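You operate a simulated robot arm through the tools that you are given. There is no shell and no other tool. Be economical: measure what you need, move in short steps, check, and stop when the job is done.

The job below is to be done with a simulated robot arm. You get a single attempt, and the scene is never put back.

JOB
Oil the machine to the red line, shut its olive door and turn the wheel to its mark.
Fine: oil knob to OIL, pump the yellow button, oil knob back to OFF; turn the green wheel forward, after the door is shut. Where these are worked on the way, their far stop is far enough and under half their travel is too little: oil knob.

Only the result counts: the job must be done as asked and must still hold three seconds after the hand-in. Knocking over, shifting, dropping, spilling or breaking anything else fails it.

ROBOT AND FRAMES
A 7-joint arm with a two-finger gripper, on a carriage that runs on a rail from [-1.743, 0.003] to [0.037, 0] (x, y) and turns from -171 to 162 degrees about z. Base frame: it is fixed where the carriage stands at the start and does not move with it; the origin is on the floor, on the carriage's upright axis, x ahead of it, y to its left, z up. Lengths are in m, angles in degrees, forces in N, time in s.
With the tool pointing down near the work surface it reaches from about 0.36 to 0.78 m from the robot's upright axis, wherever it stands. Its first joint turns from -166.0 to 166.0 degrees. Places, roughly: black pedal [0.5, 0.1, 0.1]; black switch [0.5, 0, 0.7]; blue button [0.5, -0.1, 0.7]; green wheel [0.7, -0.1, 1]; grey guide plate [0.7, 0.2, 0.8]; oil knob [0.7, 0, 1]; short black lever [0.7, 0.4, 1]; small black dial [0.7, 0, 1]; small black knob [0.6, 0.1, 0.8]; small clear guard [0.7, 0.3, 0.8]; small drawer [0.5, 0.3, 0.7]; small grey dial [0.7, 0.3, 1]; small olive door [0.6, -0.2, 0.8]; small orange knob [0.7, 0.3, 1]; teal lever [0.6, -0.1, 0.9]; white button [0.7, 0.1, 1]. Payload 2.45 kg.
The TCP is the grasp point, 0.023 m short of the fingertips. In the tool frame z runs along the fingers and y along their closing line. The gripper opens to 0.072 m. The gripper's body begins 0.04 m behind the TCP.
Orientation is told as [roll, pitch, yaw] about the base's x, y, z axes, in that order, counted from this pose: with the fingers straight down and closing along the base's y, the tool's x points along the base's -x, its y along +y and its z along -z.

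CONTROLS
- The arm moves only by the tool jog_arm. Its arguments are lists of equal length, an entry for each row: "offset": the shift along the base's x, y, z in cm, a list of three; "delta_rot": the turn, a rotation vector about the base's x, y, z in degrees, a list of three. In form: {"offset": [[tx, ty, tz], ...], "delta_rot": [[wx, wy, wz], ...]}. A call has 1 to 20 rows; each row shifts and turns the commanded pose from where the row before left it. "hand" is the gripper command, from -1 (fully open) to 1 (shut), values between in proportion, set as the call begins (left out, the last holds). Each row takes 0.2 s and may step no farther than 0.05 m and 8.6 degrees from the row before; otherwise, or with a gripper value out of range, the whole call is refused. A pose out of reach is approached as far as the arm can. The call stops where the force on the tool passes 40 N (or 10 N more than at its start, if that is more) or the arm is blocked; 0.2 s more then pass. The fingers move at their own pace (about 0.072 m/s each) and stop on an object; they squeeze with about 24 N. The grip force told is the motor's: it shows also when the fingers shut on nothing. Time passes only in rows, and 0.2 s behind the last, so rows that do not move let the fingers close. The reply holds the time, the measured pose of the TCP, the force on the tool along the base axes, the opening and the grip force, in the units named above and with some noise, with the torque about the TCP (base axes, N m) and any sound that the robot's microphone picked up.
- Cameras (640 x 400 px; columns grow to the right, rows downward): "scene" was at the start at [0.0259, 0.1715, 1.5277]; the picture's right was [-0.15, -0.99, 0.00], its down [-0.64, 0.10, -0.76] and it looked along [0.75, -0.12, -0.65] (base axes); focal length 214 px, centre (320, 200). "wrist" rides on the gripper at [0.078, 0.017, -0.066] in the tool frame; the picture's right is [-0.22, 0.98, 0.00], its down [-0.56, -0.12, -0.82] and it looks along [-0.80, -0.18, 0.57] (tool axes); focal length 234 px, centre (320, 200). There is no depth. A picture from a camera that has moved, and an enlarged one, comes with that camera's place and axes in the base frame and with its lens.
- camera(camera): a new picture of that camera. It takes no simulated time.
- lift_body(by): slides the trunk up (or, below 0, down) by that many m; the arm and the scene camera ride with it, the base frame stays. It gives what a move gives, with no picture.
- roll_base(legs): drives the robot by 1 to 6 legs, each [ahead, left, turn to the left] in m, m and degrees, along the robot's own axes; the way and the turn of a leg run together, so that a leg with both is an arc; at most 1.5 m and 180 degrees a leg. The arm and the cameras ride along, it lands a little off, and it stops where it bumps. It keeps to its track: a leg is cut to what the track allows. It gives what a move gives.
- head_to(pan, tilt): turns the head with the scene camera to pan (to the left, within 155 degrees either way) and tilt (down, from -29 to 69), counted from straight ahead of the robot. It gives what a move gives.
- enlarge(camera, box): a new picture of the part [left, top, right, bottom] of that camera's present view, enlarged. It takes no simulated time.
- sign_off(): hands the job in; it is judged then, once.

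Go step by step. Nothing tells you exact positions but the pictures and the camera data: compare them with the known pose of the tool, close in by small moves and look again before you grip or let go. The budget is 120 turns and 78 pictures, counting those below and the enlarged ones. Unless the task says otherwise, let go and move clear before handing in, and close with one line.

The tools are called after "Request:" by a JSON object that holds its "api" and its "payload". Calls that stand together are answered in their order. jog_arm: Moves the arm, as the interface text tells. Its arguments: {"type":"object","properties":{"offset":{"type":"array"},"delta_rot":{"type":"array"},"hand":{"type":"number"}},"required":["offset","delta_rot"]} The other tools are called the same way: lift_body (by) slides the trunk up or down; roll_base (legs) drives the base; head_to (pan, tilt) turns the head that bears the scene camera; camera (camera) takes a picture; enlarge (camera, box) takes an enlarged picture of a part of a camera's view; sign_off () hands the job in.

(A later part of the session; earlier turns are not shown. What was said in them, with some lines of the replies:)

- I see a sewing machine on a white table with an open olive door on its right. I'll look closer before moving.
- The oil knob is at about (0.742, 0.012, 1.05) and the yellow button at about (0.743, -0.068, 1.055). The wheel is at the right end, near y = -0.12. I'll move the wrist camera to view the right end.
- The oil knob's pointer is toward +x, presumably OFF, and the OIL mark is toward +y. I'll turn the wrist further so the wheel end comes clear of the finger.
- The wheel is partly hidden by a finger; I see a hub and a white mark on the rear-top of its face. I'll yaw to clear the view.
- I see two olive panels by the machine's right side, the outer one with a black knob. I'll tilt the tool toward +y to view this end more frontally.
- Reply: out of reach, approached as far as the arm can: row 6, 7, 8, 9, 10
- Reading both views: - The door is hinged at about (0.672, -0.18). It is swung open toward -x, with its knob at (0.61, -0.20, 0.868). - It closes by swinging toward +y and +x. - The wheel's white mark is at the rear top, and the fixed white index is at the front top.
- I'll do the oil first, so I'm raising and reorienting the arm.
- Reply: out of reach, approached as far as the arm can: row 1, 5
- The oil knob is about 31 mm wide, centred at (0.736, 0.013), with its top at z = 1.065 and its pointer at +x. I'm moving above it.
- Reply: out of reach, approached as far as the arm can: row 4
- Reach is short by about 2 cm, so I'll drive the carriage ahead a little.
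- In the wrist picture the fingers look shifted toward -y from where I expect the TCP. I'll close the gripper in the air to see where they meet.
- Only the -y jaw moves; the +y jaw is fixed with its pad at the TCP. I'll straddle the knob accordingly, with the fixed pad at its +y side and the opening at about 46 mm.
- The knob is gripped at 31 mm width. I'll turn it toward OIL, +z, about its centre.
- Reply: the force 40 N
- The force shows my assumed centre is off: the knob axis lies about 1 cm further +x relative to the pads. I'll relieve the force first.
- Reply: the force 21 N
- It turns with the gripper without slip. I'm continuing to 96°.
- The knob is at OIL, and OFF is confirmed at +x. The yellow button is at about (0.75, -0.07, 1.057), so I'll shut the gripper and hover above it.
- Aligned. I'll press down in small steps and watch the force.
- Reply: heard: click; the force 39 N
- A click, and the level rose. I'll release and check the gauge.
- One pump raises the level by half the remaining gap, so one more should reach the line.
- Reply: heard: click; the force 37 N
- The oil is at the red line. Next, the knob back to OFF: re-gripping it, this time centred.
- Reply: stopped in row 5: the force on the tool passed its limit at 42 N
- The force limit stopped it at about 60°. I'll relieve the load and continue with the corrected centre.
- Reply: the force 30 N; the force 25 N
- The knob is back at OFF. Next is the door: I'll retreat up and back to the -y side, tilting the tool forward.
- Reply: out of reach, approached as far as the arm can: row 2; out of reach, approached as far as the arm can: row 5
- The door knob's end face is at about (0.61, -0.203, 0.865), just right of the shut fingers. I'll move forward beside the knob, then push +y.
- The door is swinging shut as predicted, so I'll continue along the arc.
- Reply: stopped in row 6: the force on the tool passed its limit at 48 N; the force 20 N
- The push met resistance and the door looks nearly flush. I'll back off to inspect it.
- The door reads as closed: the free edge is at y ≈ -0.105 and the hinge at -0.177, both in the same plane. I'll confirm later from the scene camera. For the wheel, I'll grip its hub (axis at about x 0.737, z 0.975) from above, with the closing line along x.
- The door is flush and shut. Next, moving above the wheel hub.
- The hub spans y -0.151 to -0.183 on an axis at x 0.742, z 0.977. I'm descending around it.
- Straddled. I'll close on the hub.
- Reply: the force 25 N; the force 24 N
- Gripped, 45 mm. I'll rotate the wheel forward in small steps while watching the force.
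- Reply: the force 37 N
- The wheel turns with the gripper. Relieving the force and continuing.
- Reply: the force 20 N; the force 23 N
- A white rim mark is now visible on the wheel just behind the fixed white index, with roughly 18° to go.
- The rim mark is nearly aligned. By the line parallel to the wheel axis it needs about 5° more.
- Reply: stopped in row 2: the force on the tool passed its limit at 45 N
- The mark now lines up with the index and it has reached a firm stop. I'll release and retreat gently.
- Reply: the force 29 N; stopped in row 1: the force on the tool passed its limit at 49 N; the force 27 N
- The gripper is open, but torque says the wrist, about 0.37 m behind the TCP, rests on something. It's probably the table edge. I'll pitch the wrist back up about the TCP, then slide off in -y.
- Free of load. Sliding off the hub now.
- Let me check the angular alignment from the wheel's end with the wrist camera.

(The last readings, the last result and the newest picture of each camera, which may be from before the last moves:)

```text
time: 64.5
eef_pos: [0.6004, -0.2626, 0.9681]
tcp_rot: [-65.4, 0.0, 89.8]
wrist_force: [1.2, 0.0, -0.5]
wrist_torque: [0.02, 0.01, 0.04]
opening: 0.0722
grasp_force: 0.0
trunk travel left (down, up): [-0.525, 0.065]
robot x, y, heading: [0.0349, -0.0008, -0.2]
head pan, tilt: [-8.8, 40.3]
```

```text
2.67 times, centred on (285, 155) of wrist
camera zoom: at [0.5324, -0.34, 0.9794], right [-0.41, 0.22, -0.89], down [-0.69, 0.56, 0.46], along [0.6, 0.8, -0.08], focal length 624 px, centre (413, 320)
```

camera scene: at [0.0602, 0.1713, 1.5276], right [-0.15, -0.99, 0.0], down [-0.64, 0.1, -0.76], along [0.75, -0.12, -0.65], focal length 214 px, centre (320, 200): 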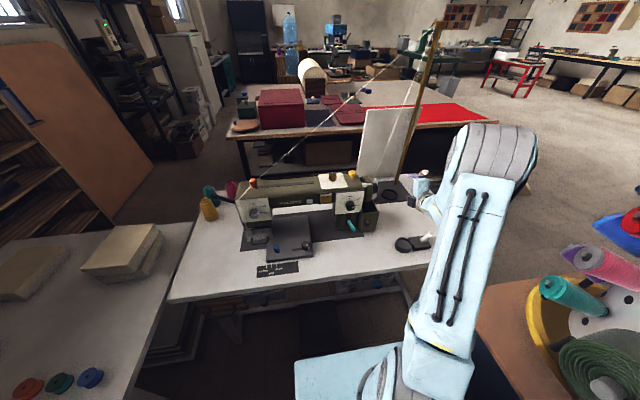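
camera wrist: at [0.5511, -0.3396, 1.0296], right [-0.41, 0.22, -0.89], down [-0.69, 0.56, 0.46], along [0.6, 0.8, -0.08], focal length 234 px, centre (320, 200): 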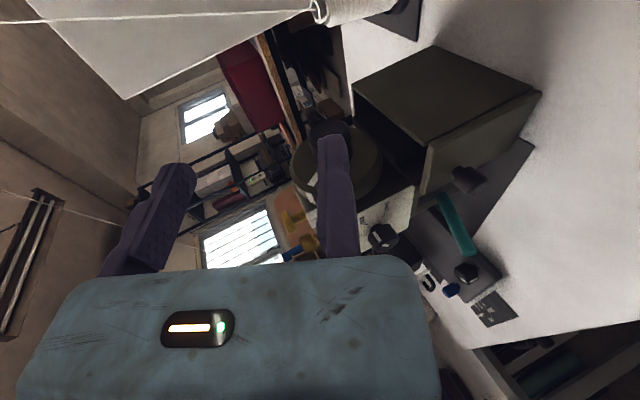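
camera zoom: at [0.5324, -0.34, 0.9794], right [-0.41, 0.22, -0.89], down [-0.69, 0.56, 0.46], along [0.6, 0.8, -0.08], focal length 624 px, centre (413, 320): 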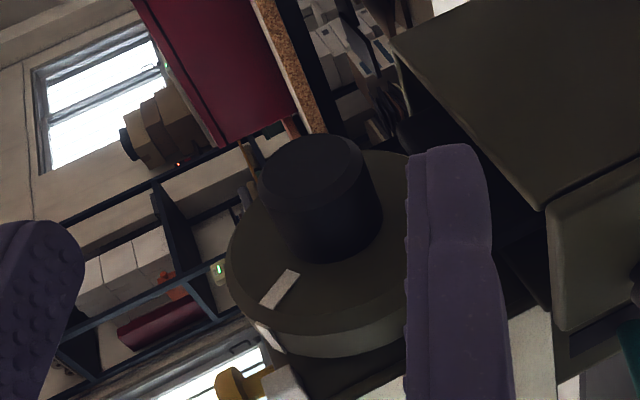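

Request:
{"api": "enlarge", "payload": {"camera": "scene", "box": [360, 178, 384, 193]}}

```text
16.00 times, centred on (372, 186) of scene
camera zoom: at [0.0603, 0.1712, 1.5277], right [-0.15, -0.99, 0.0], down [-0.64, 0.1, -0.76], along [0.75, -0.12, -0.65], focal length 3432 px, centre (-512, 432)
```

zoom: 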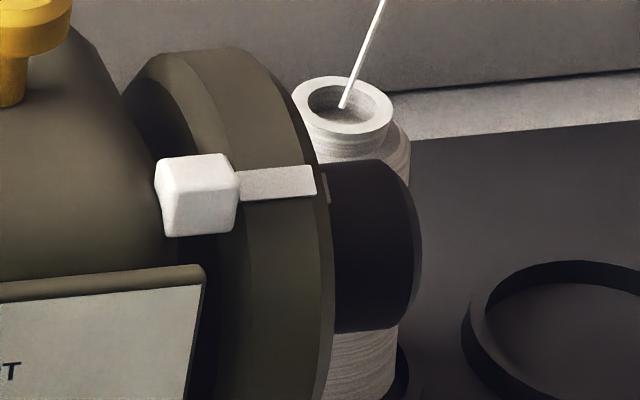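

From both views the mark is about 2–3° short of the index centre. I'll re-grip the hub at a gentler pitch for a small forward correction.

Request:
{"api": "jog_arm", "payload": {"offset": [[3.8, 0, 0], [3.8, 0, -0.4], [3.7, 0, -0.5], [0, 3, 0], [0, 0, 0]], "delta_rot": [[0, 5.2, 0], [0, 5.2, 0], [0, 0, 0], [0, 0, 0], [0, 0, 0]]}}

Request:
{"api": "camera", "payload": {"camera": "wrist"}}

```text
time: 65.7
eef_pos: [0.7134, -0.2315, 0.9598]
tcp_rot: [-55.0, 0.0, 89.7]
wrist_force: [-0.8, 1.5, 0.6]
wrist_torque: [-0.03, 0.04, -0.03]
opening: 0.0719
grasp_force: 0.1
trunk travel left (down, up): [-0.525, 0.065]
robot x, y, heading: [0.0367, 0.0004, -0.1]
head pan, tilt: [-8.8, 40.3]
```

```text
9 pictures are left
camera wrist: at [0.6488, -0.3092, 0.9834], right [-0.56, 0.22, -0.8], down [-0.6, 0.56, 0.57], along [0.58, 0.8, -0.18], focal length 234 px, centre (320, 200)
```

wrist: 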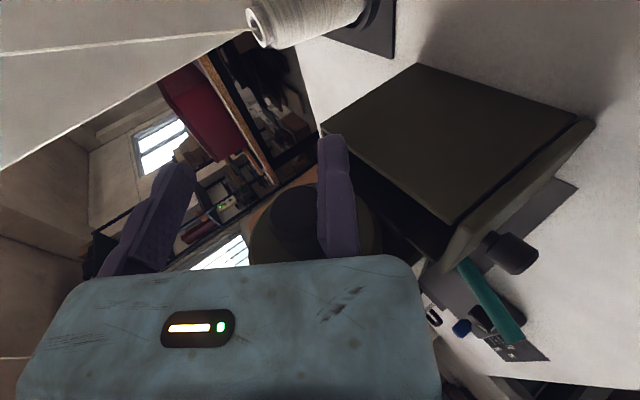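

Request:
{"api": "jog_arm", "payload": {"offset": [[-0.2, 1.5, -0.3], [0, 1.5, 0], [0, 1.5, 0], [0, 1.4, 0], [0, 0, 0]], "delta_rot": [[0, 0, 0], [0, 0, 0], [0, 0, 0], [0, 0, 0], [0, 0, 0]]}}

Request:
{"api": "camera", "payload": {"camera": "wrist"}}

```text
time: 66.9
eef_pos: [0.711, -0.1719, 0.9564]
tcp_rot: [-55.0, 0.0, 89.7]
wrist_force: [-0.2, -0.1, -0.2]
wrist_torque: [-0.02, -0.01, 0.0]
opening: 0.0722
grasp_force: 0.1
trunk travel left (down, up): [-0.525, 0.065]
robot x, y, heading: [0.0341, -0.0039, -0.3]
head pan, tilt: [-8.8, 40.3]
```

```text
8 pictures are left
camera wrist: at [0.6461, -0.2504, 0.9806], right [-0.56, 0.22, -0.8], down [-0.6, 0.56, 0.57], along [0.58, 0.8, -0.18], focal length 234 px, centre (320, 200)
```

wrist: 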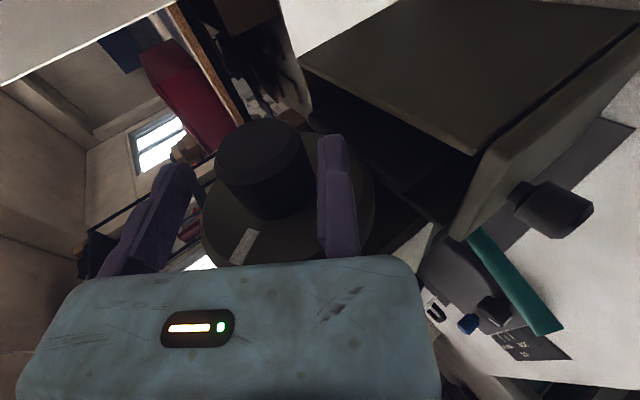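

Request:
{"api": "jog_arm", "payload": {"offset": [[0.3, 0, 0.4], [0.22, 0, 0.3], [0, 0, 0], [0, 0, 0], [0, 0, 0]], "delta_rot": [[0, 0, 0], [0, 0, 0], [0, 0, 0], [0, 0, 0], [0, 0, 0]], "hand": 1}}

```text
time: 68.1
eef_pos: [0.7161, -0.1727, 0.9634]
tcp_rot: [-54.9, 0.0, 89.8]
wrist_force: [0.4, -1.2, 1.7]
wrist_torque: [-0.87, -0.05, -0.03]
opening: 0.0453
grasp_force: 44.7
trunk travel left (down, up): [-0.525, 0.065]
robot x, y, heading: [0.0322, 0.0022, -0.2]
head pan, tilt: [-8.8, 40.3]
```

Clean grip. A 3.3° forward correction follows.

Request:
{"api": "jog_arm", "payload": {"offset": [[0.02, 0, -0.09], [0.02, 0, -0.09], [0, 0, 0]], "delta_rot": [[0, -1.6, 0], [0, -1.7, 0], [0, 0, 0]]}}

Request:
{"api": "enlarge", "payload": {"camera": "scene", "box": [360, 178, 384, 193]}}

```text
time: 68.9
eef_pos: [0.7164, -0.173, 0.9613]
tcp_rot: [-58.3, 0.0, 89.7]
wrist_force: [-4.4, -3.0, 2.2]
wrist_torque: [0.0, -0.07, 0.74]
opening: 0.0453
grasp_force: 45.7
trunk travel left (down, up): [-0.525, 0.065]
robot x, y, heading: [0.0387, 0.0007, -0.2]
head pan, tilt: [-8.8, 40.3]
```

```text
16.00 times, centred on (372, 186) of scene
camera zoom: at [0.0596, 0.1711, 1.5278], right [-0.15, -0.99, 0.0], down [-0.64, 0.1, -0.76], along [0.75, -0.12, -0.65], focal length 3432 px, centre (-512, 432)
```

zoom: 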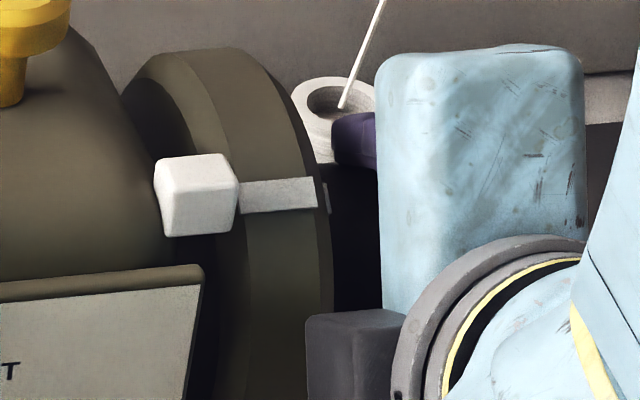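

The mark is now centred on the index. Releasing and retreating.

Request:
{"api": "jog_arm", "payload": {"offset": [[0, 0, 0], [0, 0, 0], [0, 0, 0], [-0.3, 0, -0.4], [0, -2, 0], [0, -3, 0], [0, -3, 0], [-4, -2, 1], [-4, 0, 2], [-4, 0, 3], [-4, 0, 3]], "delta_rot": [[0, 0, 0], [0, 0, 0], [0, 0, 0], [0, 0, 0], [0, 0, 0], [0, 0, 0], [0, 0, 0], [0, 5, 0], [0, 8, 0], [0, 8, 0], [0, 8, 0]], "hand": -1}}

Request:
{"api": "enlarge", "payload": {"camera": "scene", "box": [360, 178, 384, 193]}}

Request:
{"api": "enlarge", "payload": {"camera": "scene", "box": [230, 155, 450, 280]}}

```text
time: 71.3
eef_pos: [0.5536, -0.273, 1.0474]
tcp_rot: [-29.2, 0.1, 89.8]
wrist_force: [-0.3, -0.8, -0.1]
wrist_torque: [0.01, -0.02, 0.0]
opening: 0.0722
grasp_force: 0.1
trunk travel left (down, up): [-0.525, 0.065]
robot x, y, heading: [0.0318, -0.0032, -0.3]
head pan, tilt: [-8.8, 40.3]
```

```text
16.00 times, centred on (372, 186) of scene
camera zoom: at [0.0602, 0.1712, 1.5277], right [-0.15, -0.99, 0.0], down [-0.64, 0.1, -0.76], along [0.75, -0.12, -0.65], focal length 3432 px, centre (-512, 432)
```

zoom: 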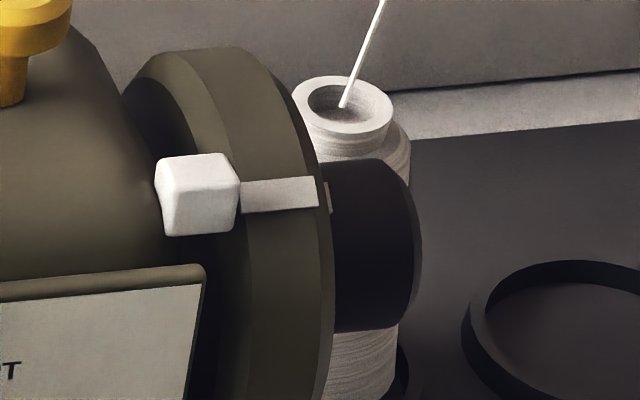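

```text
2.91 times, centred on (340, 218) of scene
camera zoom: at [0.0602, 0.1712, 1.5277], right [-0.15, -0.99, 0.0], down [-0.64, 0.1, -0.76], along [0.75, -0.12, -0.65], focal length 624 px, centre (262, 149)
```

zoom: 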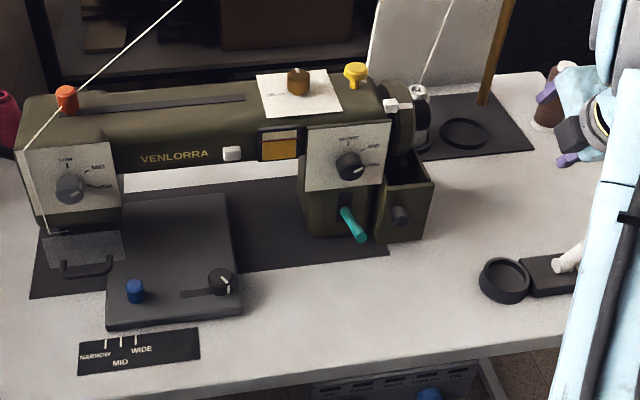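

Request:
{"api": "enlarge", "payload": {"camera": "scene", "box": [312, 165, 392, 235]}}

```text
5.71 times, centred on (352, 200) of scene
camera zoom: at [0.0602, 0.1712, 1.5277], right [-0.15, -0.99, 0.0], down [-0.64, 0.1, -0.76], along [0.75, -0.12, -0.65], focal length 1226 px, centre (137, 200)
```

zoom: 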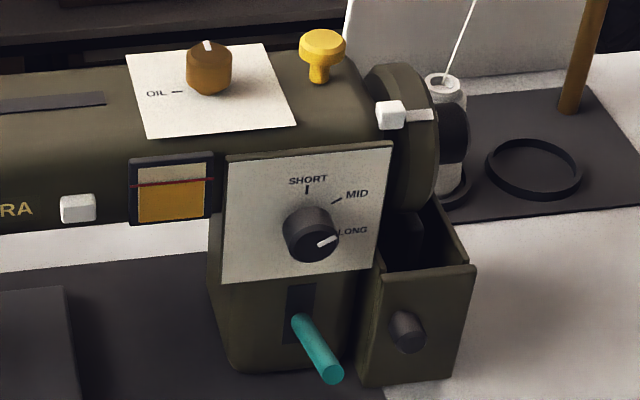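

Request:
{"api": "enlarge", "payload": {"camera": "scene", "box": [328, 185, 356, 207]}}

```text
16.00 times, centred on (342, 196) of scene
camera zoom: at [0.0602, 0.1712, 1.5277], right [-0.15, -0.99, 0.0], down [-0.64, 0.1, -0.76], along [0.75, -0.12, -0.65], focal length 3432 px, centre (-32, 264)
```

zoom: 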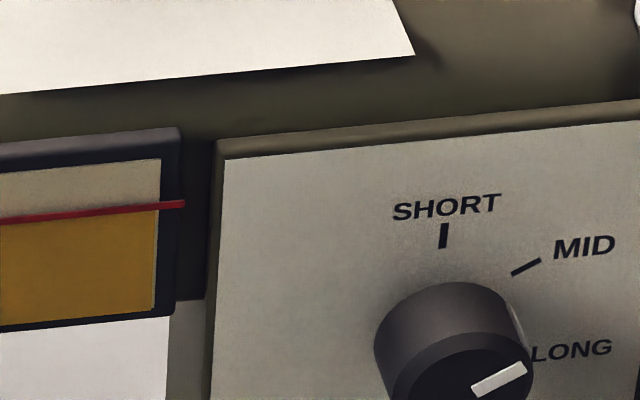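

The oil sits at the red line, the oil knob is at OFF, the door is shut and the wheel mark is aligned. The gripper is open and clear of the machine, so I'm handing in.

Request:
{"api": "sign_off", "payload": {}}

```text
The job is handed in.
```

I oiled the machine to the red line, returned the oil knob to OFF, shut the olive door, and then turned the wheel forward to its mark. By the last pictures the mark sits within about 2° of its index. While turning the wheel, the arm's wrist briefly rested on something, most likely the table edge. I saw nothing shifted afterwards.
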